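You operate a simulated robot arm through the tools that you are given. There is no shell and no other tool.

You run a simulated robot arm. Do the job below in one go: nothing can be reset, and whatever is moved stays where it is left.

## Task
Mains on, feed ZERO, and set both lower flows by the cards.
Fine: each lower blue case gets the flow on the card in its pocket.

Only the result counts: the job must be done as asked and must still hold three seconds after the hand-in. Knocking over, shifting, dropping, spilling or breaking anything else fails it.

## Robot
A 7-joint arm with a fingered hand, fixed in place. Base frame: the origin is on the floor under the middle of its stand, x ahead of it, y to its left, z up. Readings come in m, degrees, newtons and seconds.
It reaches about 1.333 m from its shoulder. Its first joint turns from -69.0 to 172.0 degrees. Payload 5 kg.
Tool frame: the origin (TCP) lies between the finger pads and is the grasp point; the fingertips stand 0.032 m ahead of it; z points along the fingers, y is the line along which they close. The gripper opens to 0.16 m; its body begins 0.089 m behind the TCP. The gripper is a hand of 3 fingers: y runs from the thumb to the fingers, the wrist lies at [0, 0, -0.252] in the tool frame, and closing takes about 1.5 s.
Orientation is told as [roll, pitch, yaw] about the base's x, y, z axes, in that order, counted from this pose: with the fingers straight down and closing along the base's y, the tool's x points along the base's -x, its y along +y and its z along -z.

## Interface
- The arm moves only by the tool move_arm. Its argument "motion" is a list of rows, each an object (a shift or turn left out is 0, a gripper value left out holds the last) with "xyz": the shift along the tool's x, y, z in units of 30 mm (1.0 is 30 mm), a list of three; "delta_rot": the turn, a rotation vector about the tool's x, y, z in units of 4 degrees (1.0 is 4 degrees), a list of three. In form: [{"xyz": [tx, ty, tz], "delta_rot": [rx, ry, rz]}, ...]. A call has 1 to 20 rows; each row shifts and turns the commanded pose from where the row before left it, along the tool's axes as they then stand. "gripper" is the opening, from 0 (shut) to 1 (fully open), set as the call begins (left out, the last holds). A call with a number of a shift or a turn outside -1 to 1 is refused whole. Rows are played at 5 a second. More than 0.05 m and 8.6 degrees between two rows, or a gripper value outside its range, and nothing of the call is played. Where a pose cannot be reached the arm comes as near as it can. A force on the tool above 40 N (or 10 N above the force at the start of the call, whichever is more), or a blocked arm, ends the call early, and 0.2 s more pass. Each finger travels about 0.108 m/s and halts on what it meets, pressing with about 30 N; the grip force reading is that of the motor and also rises with nothing between the fingers. The clock runs only during rows and for 0.2 s after the last one: add rows that do not move to give the fingers time. It gives the time, the measured TCP pose, the force on the tool (base axes), the opening and the grip force at its end, in the units of the frame above (readings bear some noise), with the torque about the TCP (base axes, N m) and any sound that the robot's microphone picked up.
- Cameras (640 x 400 px; columns grow to the right, rows downward): "scene" is fixed at [0.2188, -0.6629, 1.3407]; the picture's right is [0.19, -0.98, 0.00], its down [-0.59, -0.11, -0.80] and it looks along [0.79, 0.15, -0.60] (base axes); focal length 214 px, centre (320, 200). "wrist" rides on the gripper at [0.065, -0.004, -0.116] in the tool frame; the picture's right is [0.06, 1.00, 0.00], its down [-0.87, 0.05, -0.49] and it looks along [-0.49, 0.03, 0.87] (tool axes); focal length 261 px, centre (320, 200).
- snapshot(camera): a new picture of that camera. The clock stands still meanwhile.
- slide_trunk(by): slides the trunk up (or, below 0, down) by that many m; the arm rides with it, the base frame stays. It gives what a move gives, with no picture.
- move_fingers(finger1, finger2, thumb_bend): sets how far each is bent, from 0 (flat) to 1 (curled in); at 0.3 the hand is open as for a grip, at 0.7 the pads meet at the TCP. One left out holds its place. A second passes; each finger stops where it meets its share of the squeeze, and holds until it gets a number again. A gripper value or a shape takes the hand back. It gives what a move gives, with no picture; readings hold the bend of each and the force on the fingers (four entries, about 0 where the hand has none), thumb and palm.
- hand_shape(shape): the hand has 3 fingers and takes this shape, open, in about a second: jaw (thumb against the fingers, like two jaws); tri (thumb and two fingers); tip (a fingertip pinch); poke (one finger out to press); point (the index stretched); flat (the hand flat); cup (the hand cupped); fist (a fist). The gripper value then closes the fingers along that shape, each until it touches; the sizes above hold for jaw. It gives what a move gives, with no picture.
- pixel_to_xyz(camera, pixels): for up to 12 pixels [column, row] of the newest picture of that camera ("zoom" is the newest enlarged one), the place [x, y, z] in the base frame of the surface seen there, good to about 0.002 m, but the place of the scene camera against the robot may be out by one fixed shift of up to 0.018 m in any direction. The clock stands still meanwhile.
- close_up(camera, box): a new picture of the part [left, top, right, bottom] of that camera's present view, enlarged. The clock stands still meanwhile.
- sign_off(): hands the job in; it is judged then, once.

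Leave the gripper open and the arm clear of the work at the hand-in unless told otherwise.

The tools are called after "Request:" as name(argument=value, ...) on one line, values as JSON. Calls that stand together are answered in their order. move_arm: Moves the arm, as the interface text tells. Its arguments: {"type":"object","properties":{"motion":{"type":"array"},"gripper":{"type":"number"}},"required":["motion"]} The other tools are called the same way: slide_trunk (by) moves the trunk up or down; hand_shape (shape) gives the hand a shape; move_fingers (finger1, finger2, thumb_bend) moves the fingers one by one; snapshot (camera) takes a picture; pixel_to_xyz (camera, pixels) gives the place of the surface under pixels of a picture; close_up (camera, box) takes an enlarged picture of a part of a camera's view; sign_off () hands the job in.

At the start:

```text
time: 0.0
eef_pos: [0.6333, -0.2821, 1.1201]
ee_rot: [0.1, 0.0, 0.0]
ft_force: [0.3, 0.3, -0.9]
torque: [-0.01, 0.01, 0.02]
width: 0.16
grasp_force: 0.1
shape: jaw
bend: [0.3, 0.3, 0.3]
finger forces: [0.1, 0.0, 0.1, 0.0, 0.1, 0.0]
trunk travel left (down, up): [-0.725, 0.215]
```

scene: 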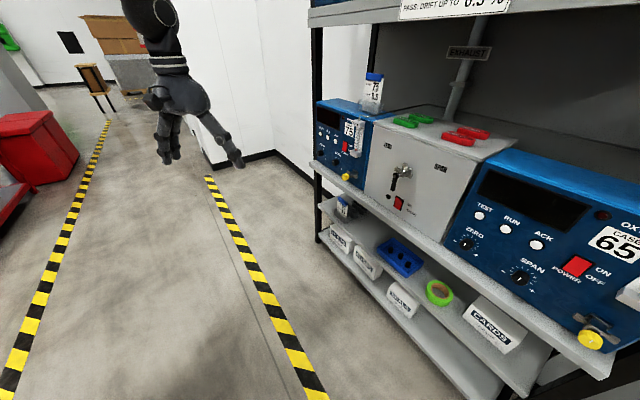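
wrist: 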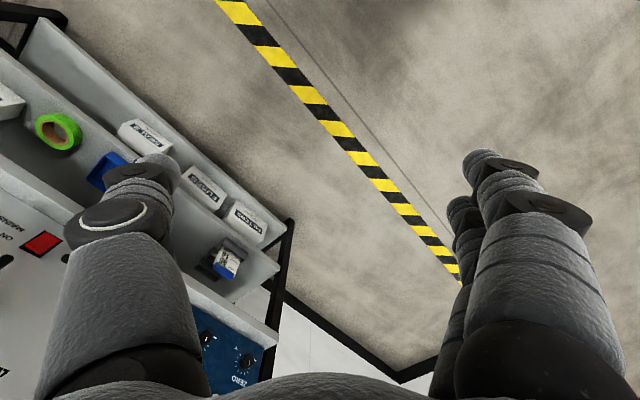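

I see a rack with two blue analyser cases on the middle shelf and a grey selector box between them. I'll start with enlarged views to read the panels.

Request:
close_up(camera="scene", box=[300, 60, 480, 220])

Request:
close_up(camera="scene", box=[440, 150, 640, 380])

Request:
close_up(camera="scene", box=[300, 0, 640, 120])

Request:
close_up(camera="scene", box=[300, 180, 560, 380])

```text
2.50 times, centred on (390, 140) of scene
```

zoom: 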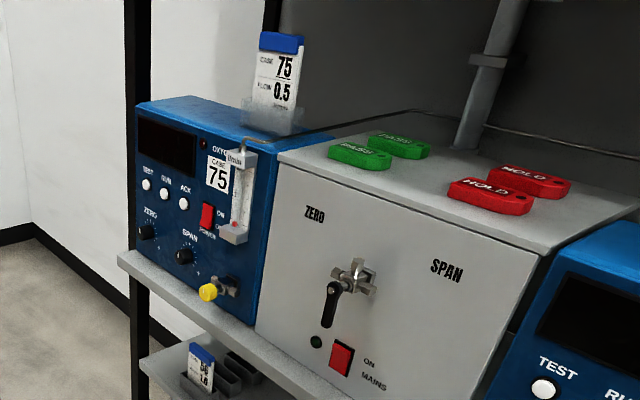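

```text
1.74 times, centred on (540, 265) of scene
```

zoom: 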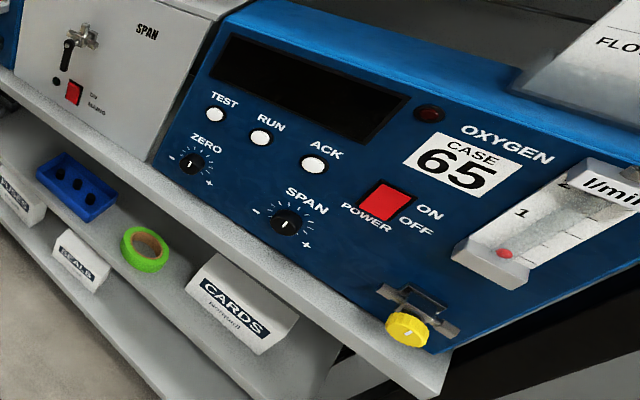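

```text
1.88 times, centred on (470, 60) of scene
```

zoom: 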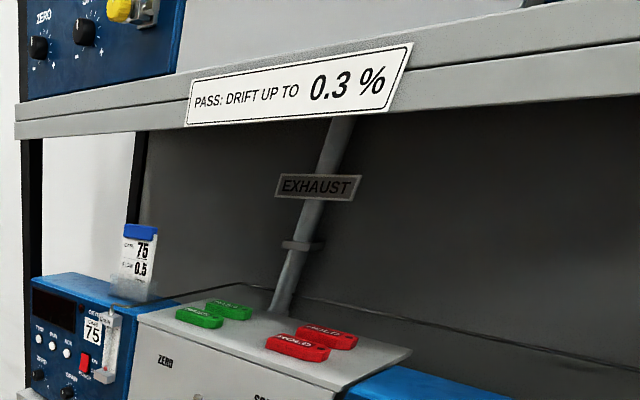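

```text
2.00 times, centred on (430, 280) of scene
```

zoom: 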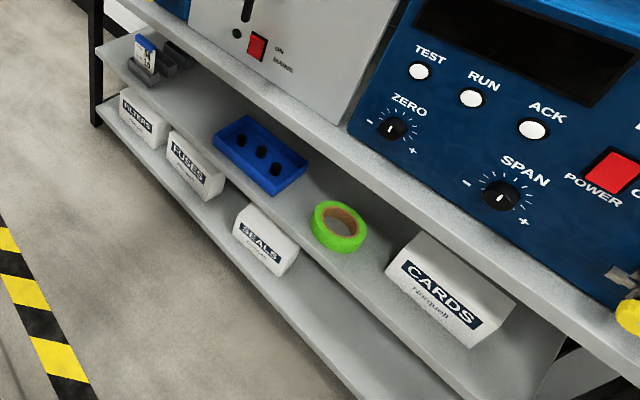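

Lower left case is 75 (card says 75 / 0.5), lower right is 65 with its card cut off at the right edge. I'll take a fresh scene picture and measure the main features.

Request:
snapshot(camera="scene")

Request:
pixel_to_xyz(camera="scene", pixels=[[347, 176], [590, 339], [399, 203], [405, 172], [395, 187], [575, 266], [355, 160], [606, 320], [350, 128], [345, 146], [600, 380], [366, 92]])

Request:
close_up(camera="scene", box=[375, 130, 455, 220])

Request:
close_up(camera="scene", box=[560, 200, 640, 370])

Request:
close_up(camera="scene", box=[310, 65, 395, 190])

```text
taken
```

scene: 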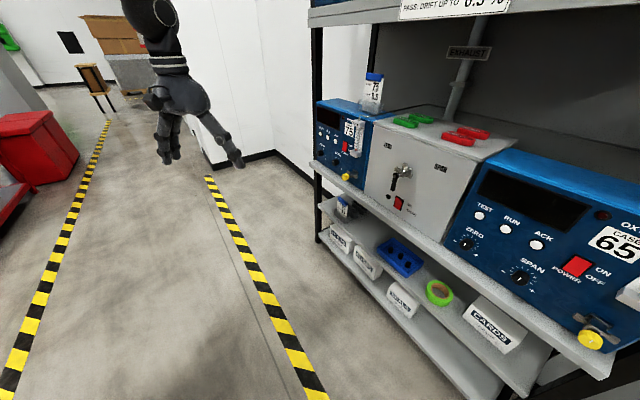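

```text
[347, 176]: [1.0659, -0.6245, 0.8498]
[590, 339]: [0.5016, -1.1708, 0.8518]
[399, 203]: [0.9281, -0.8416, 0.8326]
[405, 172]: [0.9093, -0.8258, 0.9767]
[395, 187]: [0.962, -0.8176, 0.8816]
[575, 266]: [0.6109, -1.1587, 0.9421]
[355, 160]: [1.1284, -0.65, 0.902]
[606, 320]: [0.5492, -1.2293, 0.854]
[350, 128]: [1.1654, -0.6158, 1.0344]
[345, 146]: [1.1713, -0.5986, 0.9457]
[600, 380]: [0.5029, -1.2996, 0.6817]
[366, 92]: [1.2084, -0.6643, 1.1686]
```

```text
4.44 times, centred on (415, 175) of scene
```

zoom: 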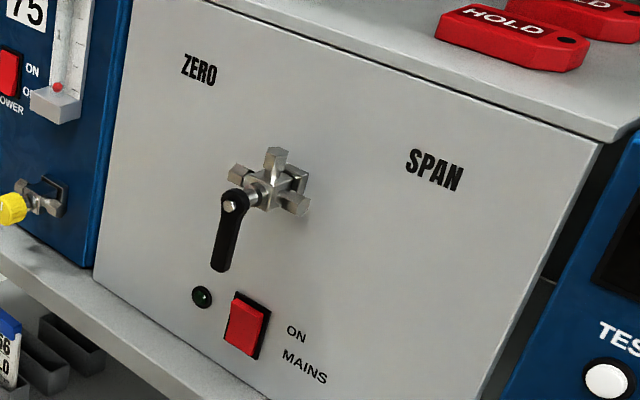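

```text
2.35 times, centred on (600, 285) of scene
```

zoom: 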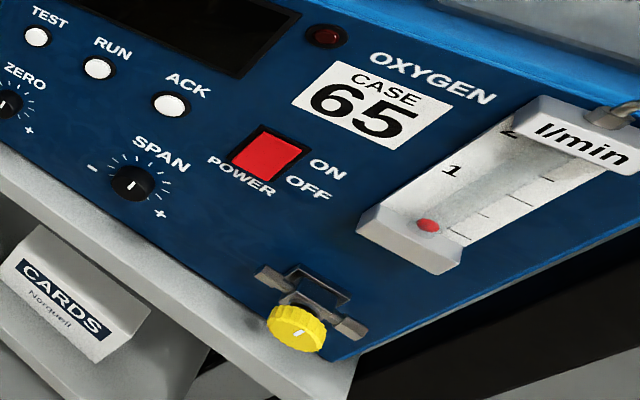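

```text
3.20 times, centred on (352, 128) of scene
```

zoom: 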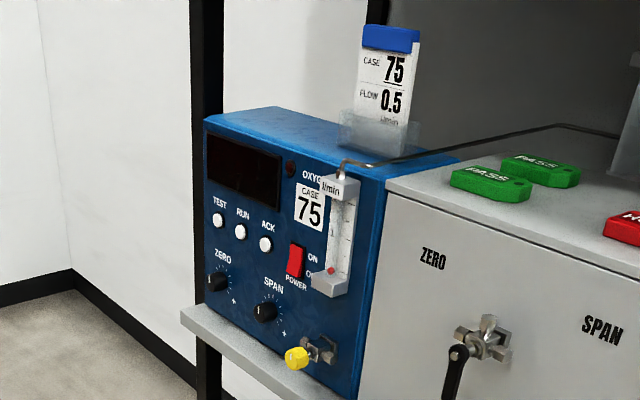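

The enlarged pictures extend past the frame edge for tall boxes, so a tall narrow box at the right edge may show case 65's card. I'll try that.

Request:
close_up(camera="scene", box=[600, 80, 640, 290])

Request:
close_up(camera="scene", box=[638, 100, 640, 340])

Request:
close_up(camera="scene", box=[325, 190, 365, 220])

```text
1.90 times, centred on (620, 185) of scene
```

zoom: 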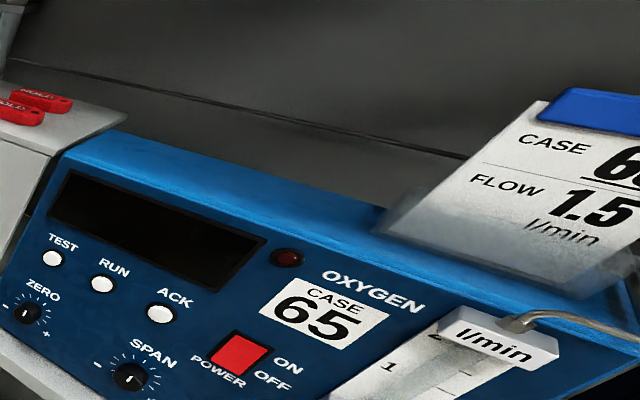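

```text
1.67 times, centred on (639, 220) of scene
```

zoom: 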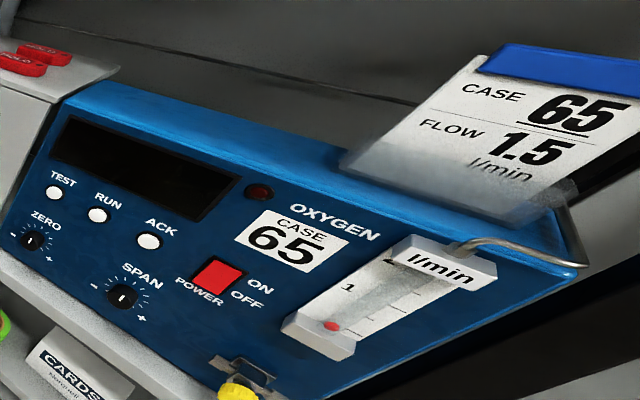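

```text
13.33 times, centred on (345, 205) of scene
```

zoom: 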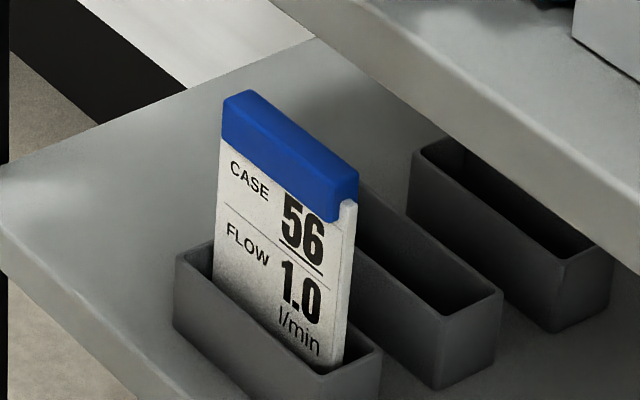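

Cards read: case 75 → 0.5, case 65 → 1.5 l/min. Now I'll measure the grey panel's geometry through a zoomed view.

Request:
close_up(camera="scene", box=[375, 150, 425, 220])

Request:
pixel_to_xyz(camera="zoom", pixels=[[100, 60], [100, 200], [480, 130], [480, 330], [300, 60]])

```text
5.71 times, centred on (400, 185) of scene
```

zoom: 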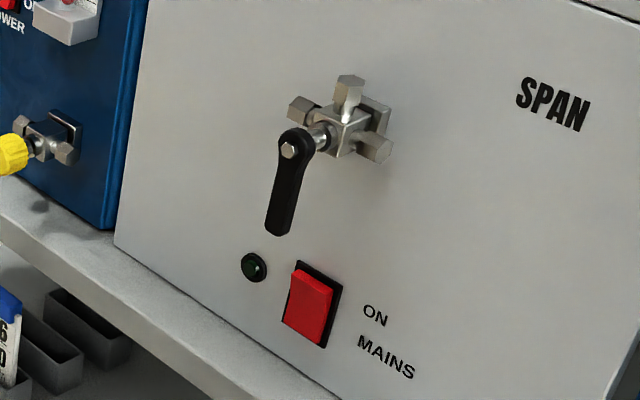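

```text
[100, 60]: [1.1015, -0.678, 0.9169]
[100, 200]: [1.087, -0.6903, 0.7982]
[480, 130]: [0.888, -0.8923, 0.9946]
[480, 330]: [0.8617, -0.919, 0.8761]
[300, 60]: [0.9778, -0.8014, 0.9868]
```

The grey panel is vertical and faces heading about 135°, so the approach heading is about -45°. Next I'll measure the lever, rocker, lamp and yellow knob in this zoom.

Request:
pixel_to_xyz(camera="zoom", pixels=[[289, 150], [280, 225], [283, 190], [308, 305], [314, 275], [303, 325], [254, 266], [12, 155], [345, 110], [380, 100], [410, 250], [545, 100]])

Request:
close_up(camera="scene", box=[330, 110, 380, 190])

Request:
pixel_to_xyz(camera="zoom", pixels=[[220, 150], [360, 310], [280, 332], [330, 330], [420, 80], [400, 200], [400, 360], [200, 240]])

```text
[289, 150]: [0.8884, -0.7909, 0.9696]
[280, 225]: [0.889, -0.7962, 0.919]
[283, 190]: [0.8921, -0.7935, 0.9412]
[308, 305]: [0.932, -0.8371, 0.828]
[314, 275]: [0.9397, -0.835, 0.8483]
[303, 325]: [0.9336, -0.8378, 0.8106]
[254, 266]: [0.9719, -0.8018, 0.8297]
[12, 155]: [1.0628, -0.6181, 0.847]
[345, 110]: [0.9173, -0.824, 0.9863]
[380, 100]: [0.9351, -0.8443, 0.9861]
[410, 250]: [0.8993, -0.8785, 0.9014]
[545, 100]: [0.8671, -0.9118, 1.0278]
```

```text
5.00 times, centred on (355, 150) of scene
```

zoom: 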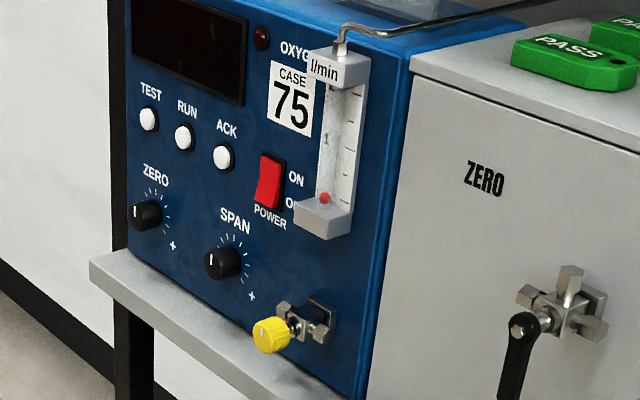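

```text
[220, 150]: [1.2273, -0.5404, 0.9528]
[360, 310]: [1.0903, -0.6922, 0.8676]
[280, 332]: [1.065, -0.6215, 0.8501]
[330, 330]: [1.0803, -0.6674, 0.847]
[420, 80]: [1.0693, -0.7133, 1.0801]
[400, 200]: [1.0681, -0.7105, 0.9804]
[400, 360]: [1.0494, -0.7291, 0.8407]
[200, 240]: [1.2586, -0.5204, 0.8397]
```

I'll measure the shelf edges for clearance before moving: the middle shelf lip near the lower zoom area, and the upper shelf.

Request:
close_up(camera="scene", box=[300, 0, 640, 400])

Request:
pixel_to_xyz(camera="scene", pixels=[[372, 210], [365, 205], [430, 252], [425, 235], [330, 15], [480, 8], [400, 320], [540, 340], [425, 260], [560, 330]])

```text
1.00 times, centred on (470, 200) of scene (not enlarged: the box is as wide or as high as the picture)
```

zoom: 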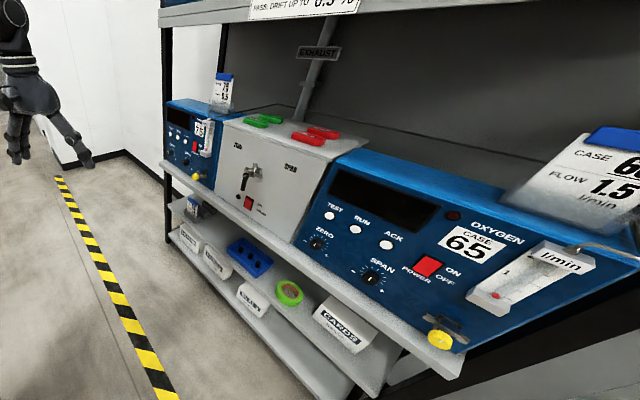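

```text
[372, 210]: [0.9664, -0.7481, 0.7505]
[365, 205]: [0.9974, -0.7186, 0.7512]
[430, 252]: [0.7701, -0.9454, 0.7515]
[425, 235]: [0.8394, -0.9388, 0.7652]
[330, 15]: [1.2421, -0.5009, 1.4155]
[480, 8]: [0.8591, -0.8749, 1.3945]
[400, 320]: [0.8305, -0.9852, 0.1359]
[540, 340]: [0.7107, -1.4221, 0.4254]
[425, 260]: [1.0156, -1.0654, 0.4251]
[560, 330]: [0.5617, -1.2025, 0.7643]
```

Shelf top is at z≈0.765 with its lip 46 mm in front of the panel; upper shelf is above 1.37. I'll now turn the hand in free space: first yaw to the rack heading, then raise the fingers to horizontal.

Request:
move_arm(motion=[{"delta_rot": [0, 0, 1]}, {"delta_rot": [0, 0, 1]}, {"delta_rot": [0, 0, 1]}, {"delta_rot": [0, 0, 1]}, {"delta_rot": [0, 0, 1]}, {"delta_rot": [0, 0, 1]}, {"delta_rot": [0, 0, 1]}, {"delta_rot": [0, 0, 1]}, {"delta_rot": [0, 0, 1]}, {"delta_rot": [0, 0, 1]}, {"delta_rot": [0, 0, 1]}, {"delta_rot": [0, 0, 0.15]}])

```text
time: 2.6
eef_pos: [0.6328, -0.2807, 1.12]
ee_rot: [0.0, 0.0, -44.6]
ft_force: [-0.4, -0.3, -0.6]
torque: [0.0, -0.01, -0.01]
width: 0.1599
grasp_force: 0.1
shape: jaw
bend: [0.3, 0.3, 0.3]
finger forces: [0.1, 0.0, 0.0, 0.1, 0.0, 0.0]
trunk travel left (down, up): [-0.725, 0.215]
```

The yaw went as expected (-44.6°). Now I pitch about tool y by -90°.

Request:
move_arm(motion=[{"delta_rot": [0, -1, 0]}, {"delta_rot": [0, -1, 0]}, {"delta_rot": [0, -1, 0]}, {"delta_rot": [0, -1, 0]}, {"delta_rot": [0, -1, 0]}, {"delta_rot": [0, -1, 0]}, {"delta_rot": [0, -1, 0]}, {"delta_rot": [0, -1, 0]}, {"delta_rot": [0, -1, 0]}, {"delta_rot": [0, -1, 0]}, {"delta_rot": [0, -1, 0]}, {"delta_rot": [0, -1, 0]}, {"delta_rot": [0, -1, 0]}, {"delta_rot": [0, -1, 0]}, {"delta_rot": [0, -1, 0]}, {"delta_rot": [0, -1, 0]}, {"delta_rot": [0, -1, 0]}, {"delta_rot": [0, -1, 0]}, {"delta_rot": [0, -1, 0]}, {"delta_rot": [0, -1, 0]}])

Request:
move_arm(motion=[{"delta_rot": [0, -1, 0]}, {"delta_rot": [0, -1, 0]}, {"delta_rot": [0, -0.5, 0]}])

Request:
snapshot(camera="wrist")

Request:
snapshot(camera="scene")

```text
time: 6.8
eef_pos: [0.7407, -0.5997, 1.1954]
ee_rot: [0.8, -79.1, -44.7]
ft_force: [-0.8, -0.6, -1.1]
torque: [0.01, 0.04, -0.01]
width: 0.1601
grasp_force: 0.0
shape: jaw
bend: [0.3, 0.3, 0.3]
finger forces: [0.0, 0.1, 0.0, 0.0, 0.1, 0.1]
out of reach, approached as far as the arm can: row 9, 10, 11, 12, 13, 14, 15, 16, 17, 18, 19, 20
trunk travel left (down, up): [-0.725, 0.215]
```

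```text
time: 7.6
eef_pos: [0.7775, -0.6639, 1.2241]
ee_rot: [0.1, -89.5, -44.4]
ft_force: [-0.6, 0.2, -0.8]
torque: [0.0, -0.01, 0.03]
width: 0.1598
grasp_force: 0.0
shape: jaw
bend: [0.3, 0.3, 0.3]
finger forces: [0.0, 0.1, 0.1, 0.0, 0.1, 0.1]
out of reach, approached as far as the arm can: row 1, 2, 3
trunk travel left (down, up): [-0.725, 0.215]
```

```text
taken
```

wrist: 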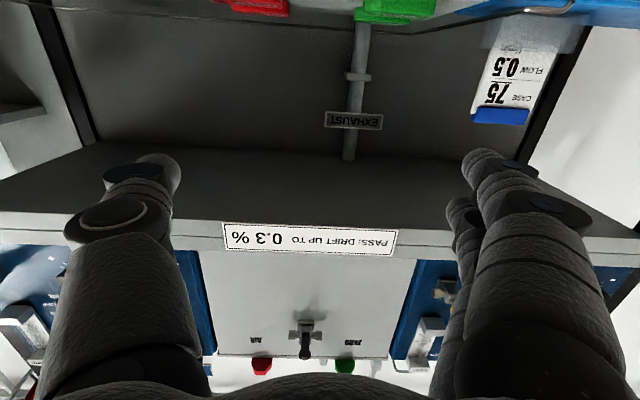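

```text
taken
```

scene: 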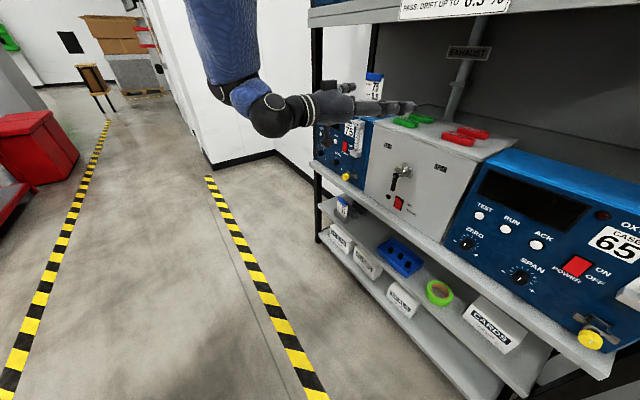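

The hand is now horizontal and facing the rack, fingers about 0.2 m from the panel; the arm couldn't fold back at that height, so it came forward a bit. Lowering the trunk 0.3 m keeps the hand in free space in front of the shelf lip and brings it to panel height.

Request:
slide_trunk(by=-0.3)

Request:
snapshot(camera="wrist")

Request:
snapshot(camera="scene")

```text
time: 10.6
eef_pos: [0.7775, -0.6629, 0.9244]
ee_rot: [1.5, -89.5, -45.5]
ft_force: [-0.4, 0.4, 0.1]
torque: [-0.05, 0.01, -0.01]
width: 0.1598
grasp_force: 0.1
shape: jaw
bend: [0.3, 0.3, 0.3]
finger forces: [0.0, 0.1, 0.0, 0.0, 0.0, 0.1]
trunk travel left (down, up): [-0.425, 0.515]
```

```text
taken
```

wrist: 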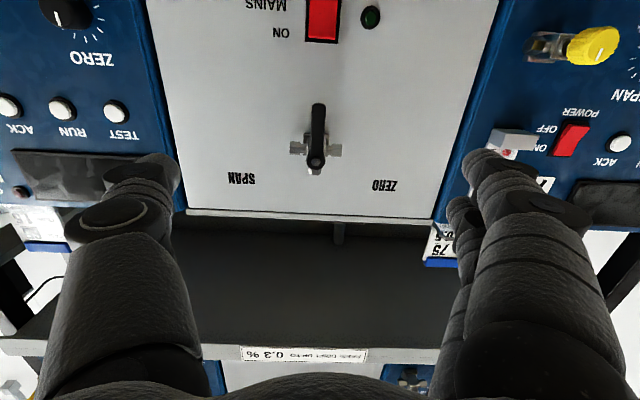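

```text
taken
```

scene: 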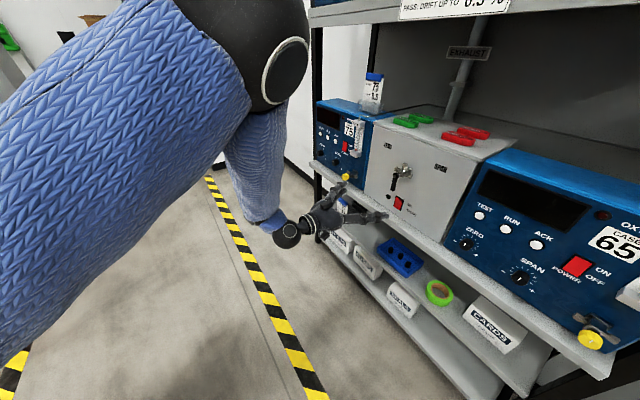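

The wrist view (upside-down image) shows the grey panel: lever at (316,135), mains rocker (322,20), yellow knob of 75 at (592,46). I'll measure these with the wrist camera to fix the scene camera's offset.

Request:
pixel_to_xyz(camera="wrist", pixels=[[315, 158], [318, 112], [317, 135], [322, 20], [318, 38], [370, 17], [592, 46], [545, 45], [250, 100], [400, 100], [385, 185], [240, 179]])

Request:
close_up(camera="wrist", box=[240, 0, 400, 100])

```text
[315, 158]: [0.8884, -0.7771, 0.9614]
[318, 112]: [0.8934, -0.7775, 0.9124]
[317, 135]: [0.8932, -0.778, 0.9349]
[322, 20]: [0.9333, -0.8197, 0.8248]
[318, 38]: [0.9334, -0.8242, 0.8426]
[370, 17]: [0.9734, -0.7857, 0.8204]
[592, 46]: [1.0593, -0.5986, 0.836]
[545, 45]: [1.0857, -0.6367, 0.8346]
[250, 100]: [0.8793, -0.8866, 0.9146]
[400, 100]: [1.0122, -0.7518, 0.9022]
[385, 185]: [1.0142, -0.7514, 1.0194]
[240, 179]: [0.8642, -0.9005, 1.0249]
```

```text
4.00 times, centred on (320, 50) of wrist
```

zoom: 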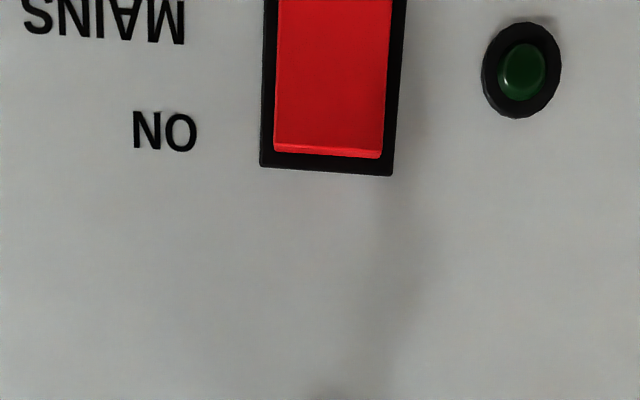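

Wrist readings give lever pivot (0.888,-0.777,0.961), rocker (0.933,-0.821,0.827), knob 75 (1.059,-0.599,0.836); the scene camera is off by about (0,+0.016,-0.008). I'll zoom on the rocker to see which way it is tipped.

Request:
close_up(camera="scene", box=[388, 192, 412, 214])

Request:
pixel_to_xyz(camera="zoom", pixels=[[300, 110], [310, 150], [310, 190], [310, 230], [310, 270], [310, 300]])

Request:
close_up(camera="scene", box=[340, 138, 364, 160])

Request:
close_up(camera="scene", box=[555, 245, 605, 290])

```text
16.00 times, centred on (400, 203) of scene
```

zoom: 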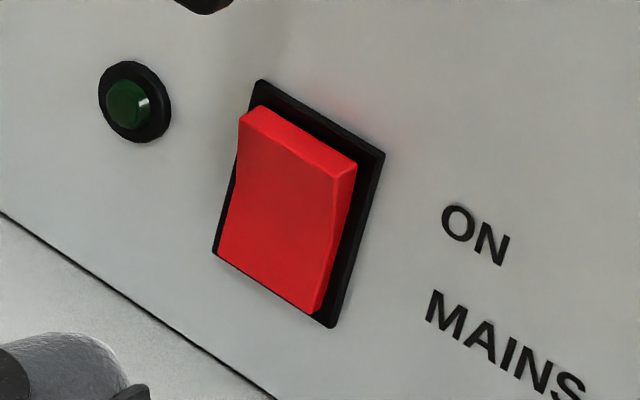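

```text
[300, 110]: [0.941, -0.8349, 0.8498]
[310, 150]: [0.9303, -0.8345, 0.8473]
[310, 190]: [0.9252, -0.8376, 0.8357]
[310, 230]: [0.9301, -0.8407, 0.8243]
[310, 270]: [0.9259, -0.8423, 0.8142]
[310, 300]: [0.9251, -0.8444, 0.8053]
```

```text
16.00 times, centred on (352, 149) of scene
```

zoom: 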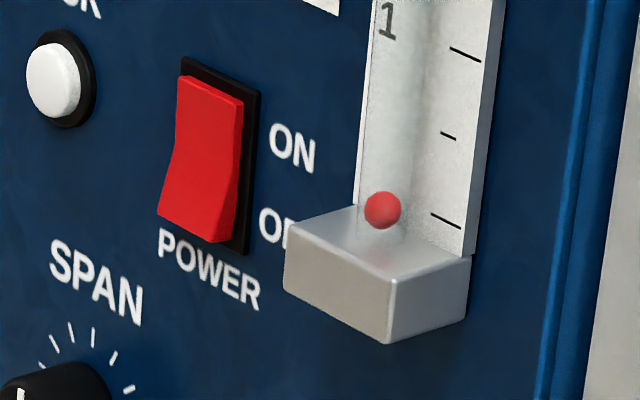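

```text
8.89 times, centred on (580, 268) of scene
```

zoom: 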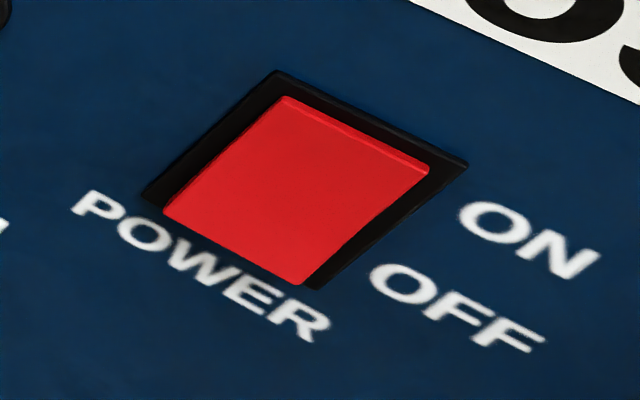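

The mains rocker's top edge stands out, so it's off and needs a press on its top half; both case POWER rockers appear on already. I'll take the poke shape and look where the pressing finger sits.

Request:
hand_shape(shape="poke")

Request:
snapshot(camera="wrist")

Request:
close_up(camera="scene", box=[270, 160, 420, 260])

```text
time: 11.5
eef_pos: [0.7767, -0.6639, 0.9251]
ee_rot: [0.8, -89.4, -45.1]
ft_force: [0.0, -0.6, -0.5]
torque: [-0.01, -0.02, 0.0]
width: 0.0001
grasp_force: 0.1
shape: poke
bend: [1.0, 1.0, 0.46]
finger forces: [0.0, 0.0, 0.0, 0.0, 0.0, 0.0]
trunk travel left (down, up): [-0.425, 0.515]
```

```text
taken
```

wrist: 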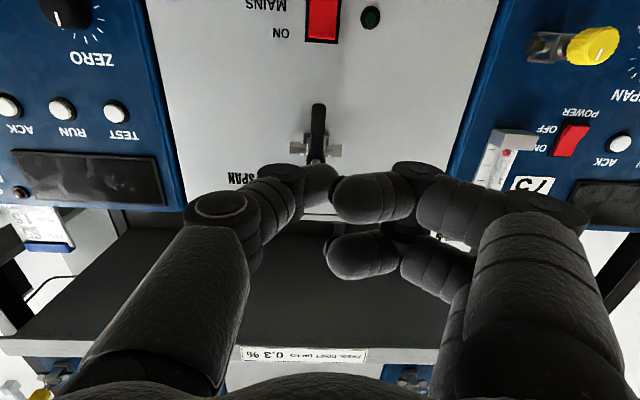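

```text
4.00 times, centred on (345, 210) of scene
```

zoom: 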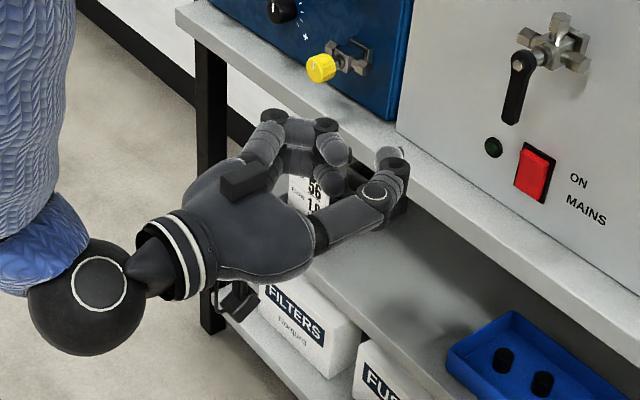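

In poke shape the thumb (left in the image) stretches forward with its tip near (322,185), fingers curl in. I'll measure the tip.

Request:
pixel_to_xyz(camera="wrist", pixels=[[322, 182], [332, 178], [310, 185], [325, 195], [315, 170], [280, 172], [345, 195], [395, 165], [230, 205], [330, 260]])

Request:
close_up(camera="wrist", box=[220, 130, 420, 255])

```text
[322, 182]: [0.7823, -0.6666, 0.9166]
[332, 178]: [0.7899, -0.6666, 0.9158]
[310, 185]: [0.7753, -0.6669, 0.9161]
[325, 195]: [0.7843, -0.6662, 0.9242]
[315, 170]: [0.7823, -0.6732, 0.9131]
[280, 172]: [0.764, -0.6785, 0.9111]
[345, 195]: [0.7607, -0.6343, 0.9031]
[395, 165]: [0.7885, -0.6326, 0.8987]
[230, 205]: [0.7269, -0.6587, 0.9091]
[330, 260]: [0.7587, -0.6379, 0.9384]
```

```text
3.20 times, centred on (320, 192) of wrist
```

zoom: 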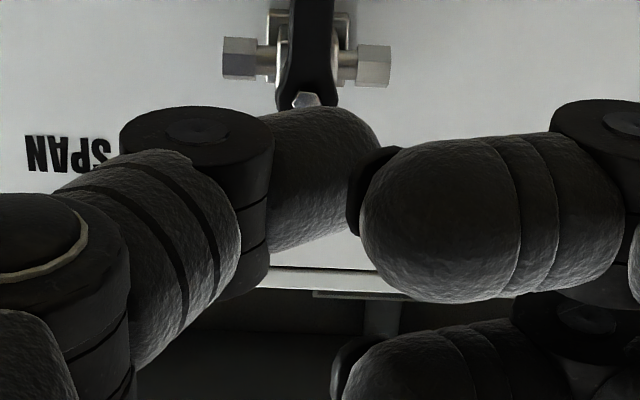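

The thumb tip is only ~25 mm ahead of the curled fingers. I'll compare with the "point" shape.

Request:
hand_shape(shape="point")

Request:
snapshot(camera="wrist")

Request:
close_up(camera="scene", box=[270, 160, 420, 260])

```text
time: 12.4
eef_pos: [0.7764, -0.6638, 0.9241]
ee_rot: [1.1, -89.5, -45.3]
ft_force: [-0.3, 0.1, -0.1]
torque: [0.01, 0.01, -0.02]
width: 0.0001
grasp_force: 0.1
shape: point
bend: [0.35, 1.0, 0.43]
finger forces: [0.0, 0.0, 0.0, 0.0, 0.1, 0.0]
trunk travel left (down, up): [-0.425, 0.515]
```

```text
taken
```

wrist: 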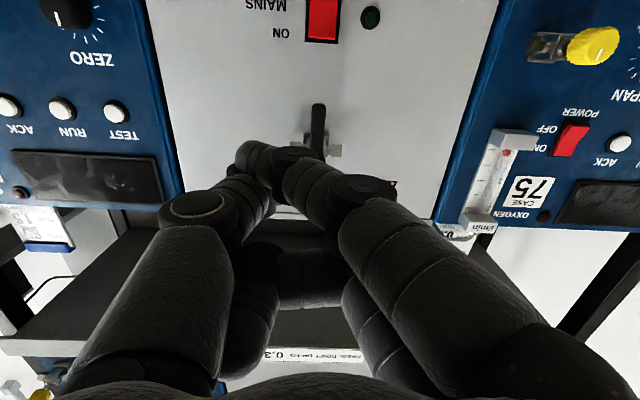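

```text
4.00 times, centred on (345, 210) of scene
```

zoom: 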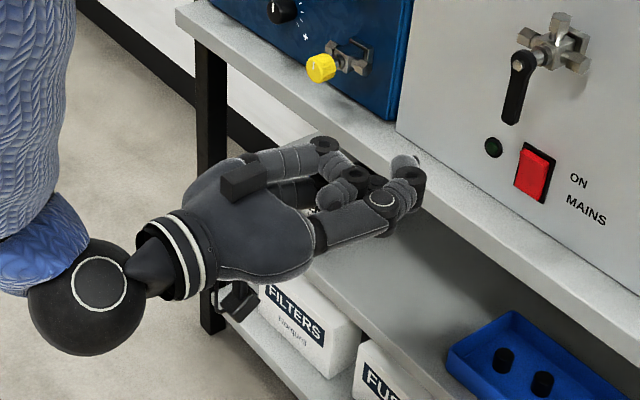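

"Point" crosses the finger over the thumb; poke is cleaner. I'll go back to poke and sample the thumb's outline more densely to locate its foremost point.

Request:
hand_shape(shape="poke")

Request:
close_up(camera="wrist", box=[260, 140, 360, 202])

Request:
pixel_to_xyz(camera="zoom", pixels=[[200, 170], [250, 160], [300, 155], [350, 160], [400, 180], [420, 210], [430, 250], [350, 220], [300, 250], [400, 300], [300, 350], [460, 260]])

```text
time: 13.3
eef_pos: [0.7776, -0.6632, 0.9244]
ee_rot: [1.1, -89.4, -45.3]
ft_force: [-0.5, 0.2, -0.3]
torque: [0.01, 0.0, 0.01]
width: 0.0
grasp_force: 0.0
shape: poke
bend: [1.0, 1.0, 0.46]
finger forces: [0.0, 0.1, 0.0, 0.0, 0.0, 0.0]
trunk travel left (down, up): [-0.425, 0.515]
```

```text
6.40 times, centred on (310, 171) of wrist
```

zoom: 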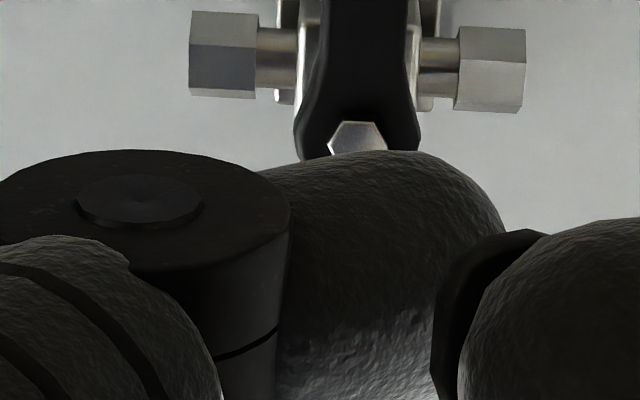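

```text
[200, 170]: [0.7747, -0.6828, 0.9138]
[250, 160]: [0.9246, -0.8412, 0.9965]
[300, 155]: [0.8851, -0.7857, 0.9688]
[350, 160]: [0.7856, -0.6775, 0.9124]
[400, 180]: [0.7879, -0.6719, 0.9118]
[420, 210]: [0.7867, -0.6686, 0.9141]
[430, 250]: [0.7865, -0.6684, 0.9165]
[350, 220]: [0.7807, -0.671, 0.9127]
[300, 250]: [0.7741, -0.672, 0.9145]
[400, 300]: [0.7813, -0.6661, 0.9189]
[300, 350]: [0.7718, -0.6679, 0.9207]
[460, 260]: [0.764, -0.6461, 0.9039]
```

Thumb's front sits ~23 mm ahead and ~8 mm right of the TCP. To press the rocker's top half at (s=-0.0705, z≈0.836) I first lower 88 mm and shift left 5 mm in free space, then check the pose.

Request:
move_arm(motion=[{"xyz": [0.74, 0.04, 0]}, {"xyz": [0.74, 0.04, 0]}, {"xyz": [0.74, 0.04, 0]}, {"xyz": [0.73, 0.04, 0]}, {}])

```text
time: 14.5
eef_pos: [0.7938, -0.6787, 0.8437]
ee_rot: [1.8, -89.1, -45.7]
ft_force: [0.1, 0.0, -0.8]
torque: [-0.02, 0.03, 0.0]
width: 0.0001
grasp_force: 0.1
shape: poke
bend: [1.0, 1.0, 0.46]
finger forces: [0.1, 0.0, 0.0, 0.0, 0.1, 0.0]
out of reach, approached as far as the arm can: row 1, 2, 3, 4
trunk travel left (down, up): [-0.425, 0.515]
```

The arm is at its folded-in limit here, so it drifted forward 2 cm. I'll move forward ~90 mm (still well short of the panel) where reach is comfortable, and check.

Request:
move_arm(motion=[{"xyz": [0, 0, 1]}, {"xyz": [0, 0, 1]}, {"xyz": [0, 0, 1]}, {}])

Request:
snapshot(camera="wrist")

Request:
close_up(camera="scene", box=[320, 140, 440, 240])

```text
time: 15.5
eef_pos: [0.8577, -0.7436, 0.8445]
ee_rot: [0.0, -89.4, -44.2]
ft_force: [-0.3, 0.1, -0.4]
torque: [0.02, -0.01, 0.04]
width: 0.0
grasp_force: 0.0
shape: poke
bend: [1.0, 1.0, 0.46]
finger forces: [0.1, 0.0, 0.0, 0.0, 0.0, 0.1]
trunk travel left (down, up): [-0.425, 0.515]
```

```text
taken
```

wrist: 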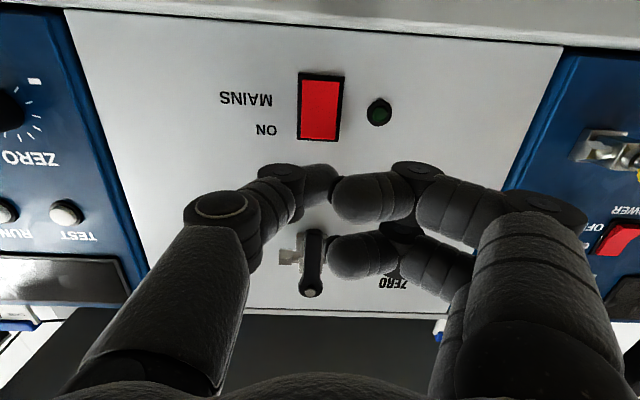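

```text
4.00 times, centred on (380, 190) of scene
```

zoom: 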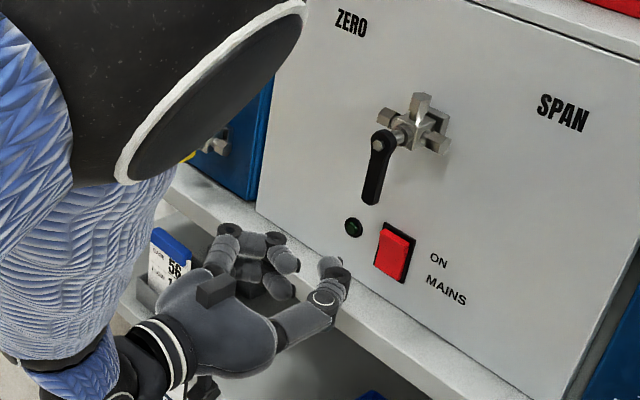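

Now TCP is at d≈1.133, s≈-0.073, z=0.8445 and reach is fine. The rocker spans (300-343, 74-141) in the wrist view; I'll measure it again here.

Request:
pixel_to_xyz(camera="wrist", pixels=[[320, 106], [318, 136], [319, 128], [322, 80], [304, 105], [338, 108], [330, 175], [310, 168], [320, 170], [312, 292]])

```text
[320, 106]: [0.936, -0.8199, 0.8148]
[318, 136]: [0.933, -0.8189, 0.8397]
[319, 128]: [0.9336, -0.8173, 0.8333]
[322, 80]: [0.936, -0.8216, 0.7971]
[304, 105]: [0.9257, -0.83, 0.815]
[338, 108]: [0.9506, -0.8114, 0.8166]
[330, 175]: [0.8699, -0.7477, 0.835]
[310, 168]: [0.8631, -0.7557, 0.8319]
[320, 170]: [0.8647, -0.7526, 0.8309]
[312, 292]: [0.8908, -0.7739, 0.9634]
```

Rocker centre is s≈-0.073, top half z≈0.834. I'll align (left 6 mm, down 9 mm) and come to ~8 mm short of contact.

Request:
move_arm(motion=[{"xyz": [0.3, 0.2, 0]}, {"xyz": [0, 0, 0.8]}, {"xyz": [0, 0, 0.8]}, {"xyz": [0, 0, 0.8]}, {}])

Request:
close_up(camera="scene", box=[360, 165, 430, 220])

Request:
snapshot(camera="wrist")

```text
time: 16.7
eef_pos: [0.9132, -0.7892, 0.8339]
ee_rot: [0.1, -89.5, -44.3]
ft_force: [-0.4, 0.3, 0.0]
torque: [0.03, 0.01, -0.04]
width: 0.0
grasp_force: 0.1
shape: poke
bend: [1.0, 1.0, 0.46]
finger forces: [0.0, 0.0, 0.0, 0.0, 0.0, 0.0]
trunk travel left (down, up): [-0.425, 0.515]
```

```text
7.27 times, centred on (395, 192) of scene
```

zoom: 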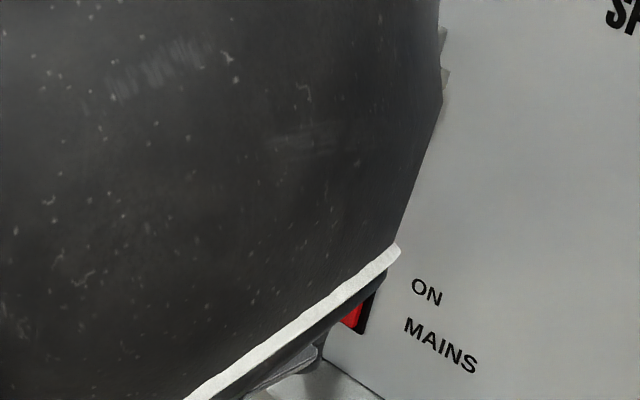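

```text
taken
```

wrist: 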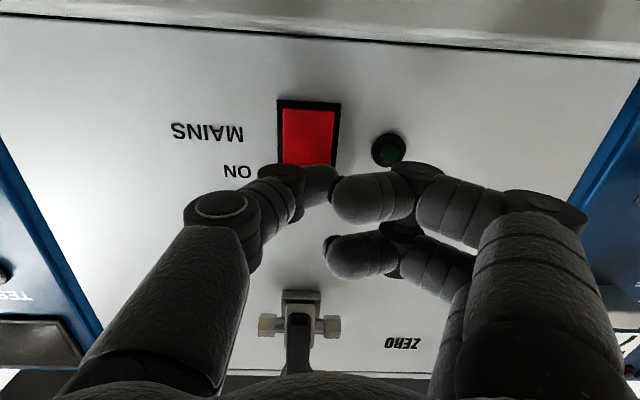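

The thumb is just in front of the rocker's upper half. I'll press forward in small steps and watch force and sound.

Request:
move_arm(motion=[{"xyz": [0, 0, 0.2]}, {"xyz": [0, 0, 0.2]}, {"xyz": [0, 0, 0.15]}, {"xyz": [0, 0, 0.15]}])

Request:
snapshot(camera="wrist")

```text
time: 17.3
eef_pos: [0.9172, -0.7942, 0.8333]
ee_rot: [-20.7, -89.3, -23.5]
ft_force: [-29.5, 16.0, 8.3]
torque: [-0.06, -0.02, -0.04]
width: 0.0002
grasp_force: 0.1
shape: poke
bend: [1.0, 1.0, 0.47]
finger forces: [0.1, 0.1, 0.1, 0.1, 32.3, 0.0]
trunk travel left (down, up): [-0.425, 0.515]
stopped in row 3: the force on the tool passed its limit at 42 N (the readings are from after the stop); the commanded pose is now the measured one
```

```text
taken
```

wrist: 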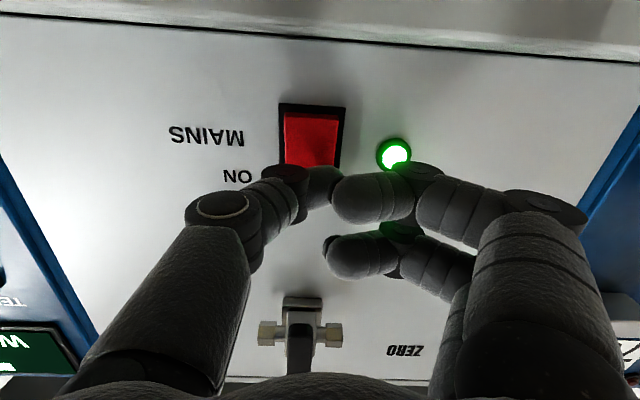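

The mains lamp is lit green: mains on. I back straight off 84 mm.

Request:
move_arm(motion=[{"xyz": [0, 0, -0.7]}, {"xyz": [0, 0, -0.7]}, {"xyz": [0, 0, -0.7]}, {"xyz": [0, 0, -0.7]}, {}])

Request:
snapshot(camera="wrist")

Request:
snapshot(camera="scene")

```text
time: 18.5
eef_pos: [0.8594, -0.7372, 0.831]
ee_rot: [-15.4, -89.2, -28.7]
ft_force: [0.0, 0.7, 0.4]
torque: [0.0, -0.05, 0.01]
width: 0.0
grasp_force: 0.1
shape: poke
bend: [1.0, 1.0, 0.46]
finger forces: [0.1, 0.1, 0.1, 0.0, 0.0, 0.0]
trunk travel left (down, up): [-0.425, 0.515]
```

```text
taken
```

wrist: 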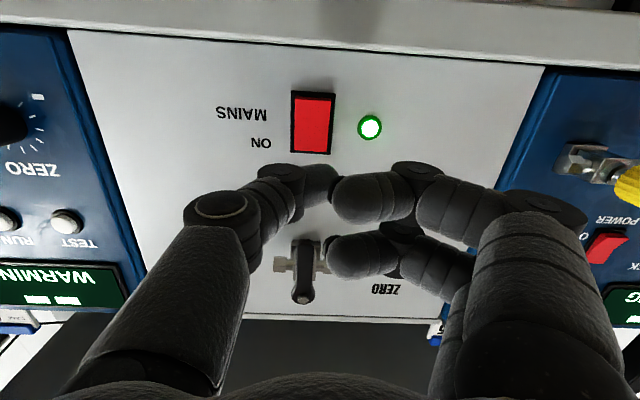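

```text
taken
```

scene: 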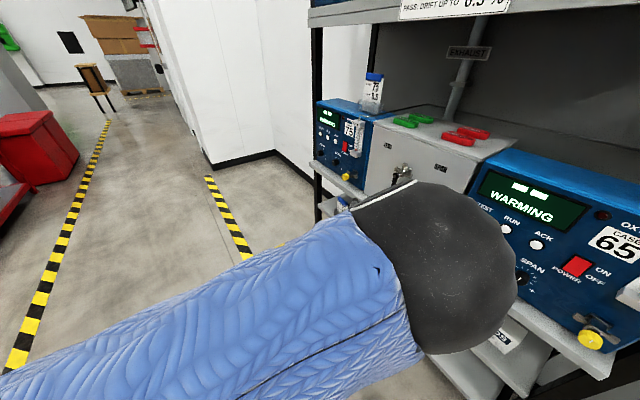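

Both displays came on (WARMING). The elbow swung toward the rack, so I'll measure where it is.

Request:
pixel_to_xyz(camera="scene", pixels=[[440, 260], [500, 260], [430, 350], [300, 330], [100, 330], [470, 200], [400, 185]])

Request:
close_up(camera="scene", box=[310, 90, 450, 190])

Request:
close_up(camera="scene", box=[480, 150, 640, 360])

```text
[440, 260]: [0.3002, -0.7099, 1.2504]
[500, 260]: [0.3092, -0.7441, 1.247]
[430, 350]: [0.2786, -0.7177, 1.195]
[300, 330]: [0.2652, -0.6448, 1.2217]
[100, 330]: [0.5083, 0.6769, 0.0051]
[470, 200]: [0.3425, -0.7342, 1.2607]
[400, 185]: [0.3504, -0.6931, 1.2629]
```

```text
4.00 times, centred on (380, 140) of scene
```

zoom: 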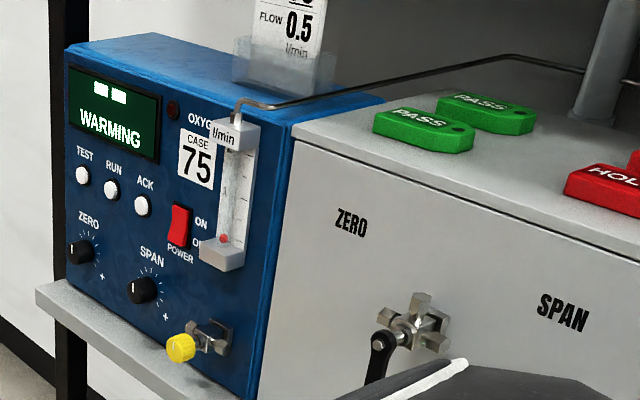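

```text
1.90 times, centred on (560, 255) of scene
```

zoom: 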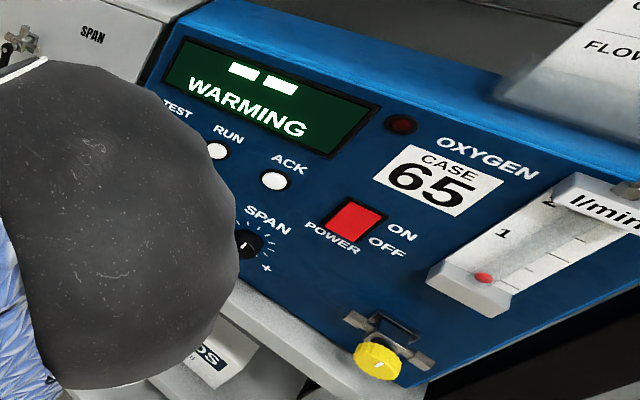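

The elbow is near the camera, far from the rack – fine. The lever points straight down (pivot z≈0.961, tip z≈0.905). I'll make a single straight thumb (fingers curled) to push the lever's side.

Request:
move_fingers(finger1=1.0, finger2=1.0, thumb_bend=0.3)

Request:
snapshot(camera="wrist")

```text
time: 19.5
eef_pos: [0.8597, -0.7362, 0.8302]
ee_rot: [-14.4, -89.2, -29.7]
ft_force: [0.5, -0.4, 0.4]
torque: [-0.02, -0.01, 0.02]
width: 0.0744
grasp_force: 0.1
shape: fingers
bend: [1.0, 1.0, 0.3]
finger forces: [0.1, 0.1, 0.0, 0.1, 0.0, 0.0]
trunk travel left (down, up): [-0.425, 0.515]
```

```text
taken
```

wrist: 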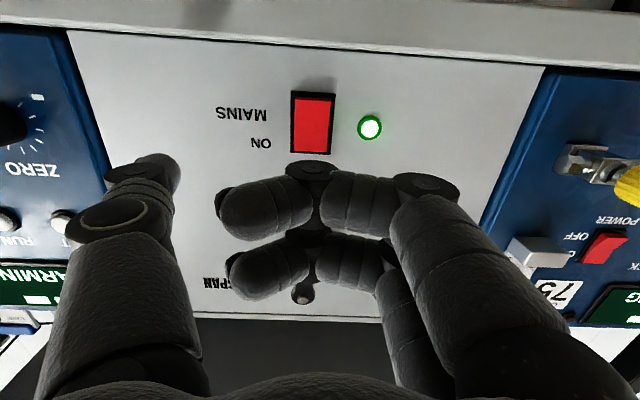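

The thumb now sticks out at (165,170) and the fingers fold across. I'll measure how far each reaches forward.

Request:
pixel_to_xyz(camera="wrist", pixels=[[165, 158], [150, 158], [172, 180], [155, 175], [135, 180], [310, 168], [340, 178], [265, 185], [420, 185], [300, 240], [305, 293], [130, 220]])

```text
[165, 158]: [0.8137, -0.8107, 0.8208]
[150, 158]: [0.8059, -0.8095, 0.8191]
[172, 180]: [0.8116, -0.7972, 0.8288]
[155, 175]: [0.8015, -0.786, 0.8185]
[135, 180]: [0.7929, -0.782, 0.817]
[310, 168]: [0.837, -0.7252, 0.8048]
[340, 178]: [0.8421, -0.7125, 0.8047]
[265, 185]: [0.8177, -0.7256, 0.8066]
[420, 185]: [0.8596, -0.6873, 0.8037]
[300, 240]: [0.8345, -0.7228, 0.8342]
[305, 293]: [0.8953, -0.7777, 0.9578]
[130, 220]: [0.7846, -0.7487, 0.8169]
```

Thumb tip is 26 mm ahead of the TCP and 88 mm right of it; the fingers sit 45 mm further back, clear of the lever. I'll move the thumb to the lever's right side: left 49 mm, up 89 mm, still in front of the lever plane.

Request:
move_arm(motion=[{"xyz": [-0.75, 0.41, 0], "delta_rot": [0.125, -0.2, 0]}, {"xyz": [-0.75, 0.41, 0]}, {"xyz": [-0.75, 0.41, 0]}, {"xyz": [-0.72, 0.4, 0]}, {}])

Request:
snapshot(camera="wrist")

Request:
close_up(camera="scene", box=[340, 130, 460, 220])

```text
time: 20.7
eef_pos: [0.8949, -0.7024, 0.9207]
ee_rot: [-98.7, -89.8, 54.0]
ft_force: [-0.1, -0.3, -0.5]
torque: [0.01, 0.03, -0.01]
width: 0.0742
grasp_force: 0.1
shape: fingers
bend: [1.0, 1.0, 0.3]
finger forces: [0.0, 0.1, 0.1, 0.0, 0.0, 0.0]
trunk travel left (down, up): [-0.425, 0.515]
```

```text
taken
```

wrist: 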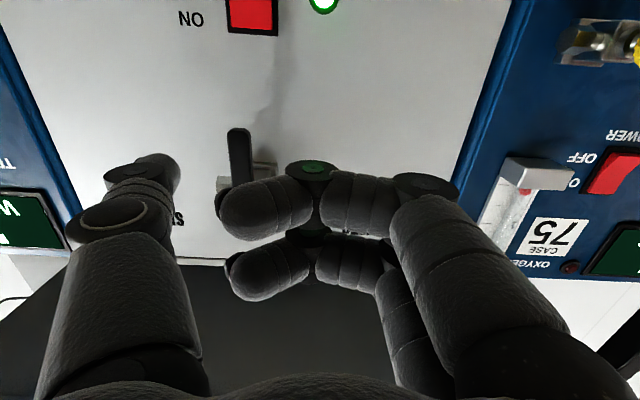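

```text
4.44 times, centred on (400, 175) of scene
```

zoom: 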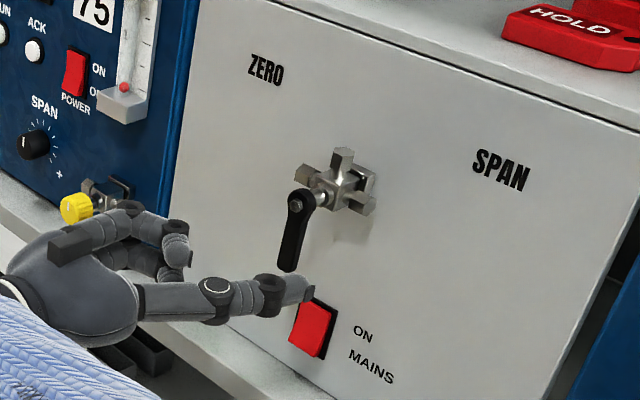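

Good view in the scene zoom: thumb tip at (300,290), right of and in front of the lever. I check lever and thumb places once more from the wrist.

Request:
pixel_to_xyz(camera="wrist", pixels=[[240, 132], [238, 150], [241, 175], [250, 160], [230, 160], [165, 158], [172, 180], [260, 170], [225, 183]])

```text
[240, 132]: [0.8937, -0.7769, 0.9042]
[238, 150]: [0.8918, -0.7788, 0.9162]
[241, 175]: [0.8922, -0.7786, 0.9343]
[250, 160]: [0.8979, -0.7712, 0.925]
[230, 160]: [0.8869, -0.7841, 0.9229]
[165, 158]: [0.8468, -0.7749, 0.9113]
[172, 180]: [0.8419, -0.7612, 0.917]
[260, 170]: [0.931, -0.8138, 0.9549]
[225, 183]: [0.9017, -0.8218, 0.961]
```

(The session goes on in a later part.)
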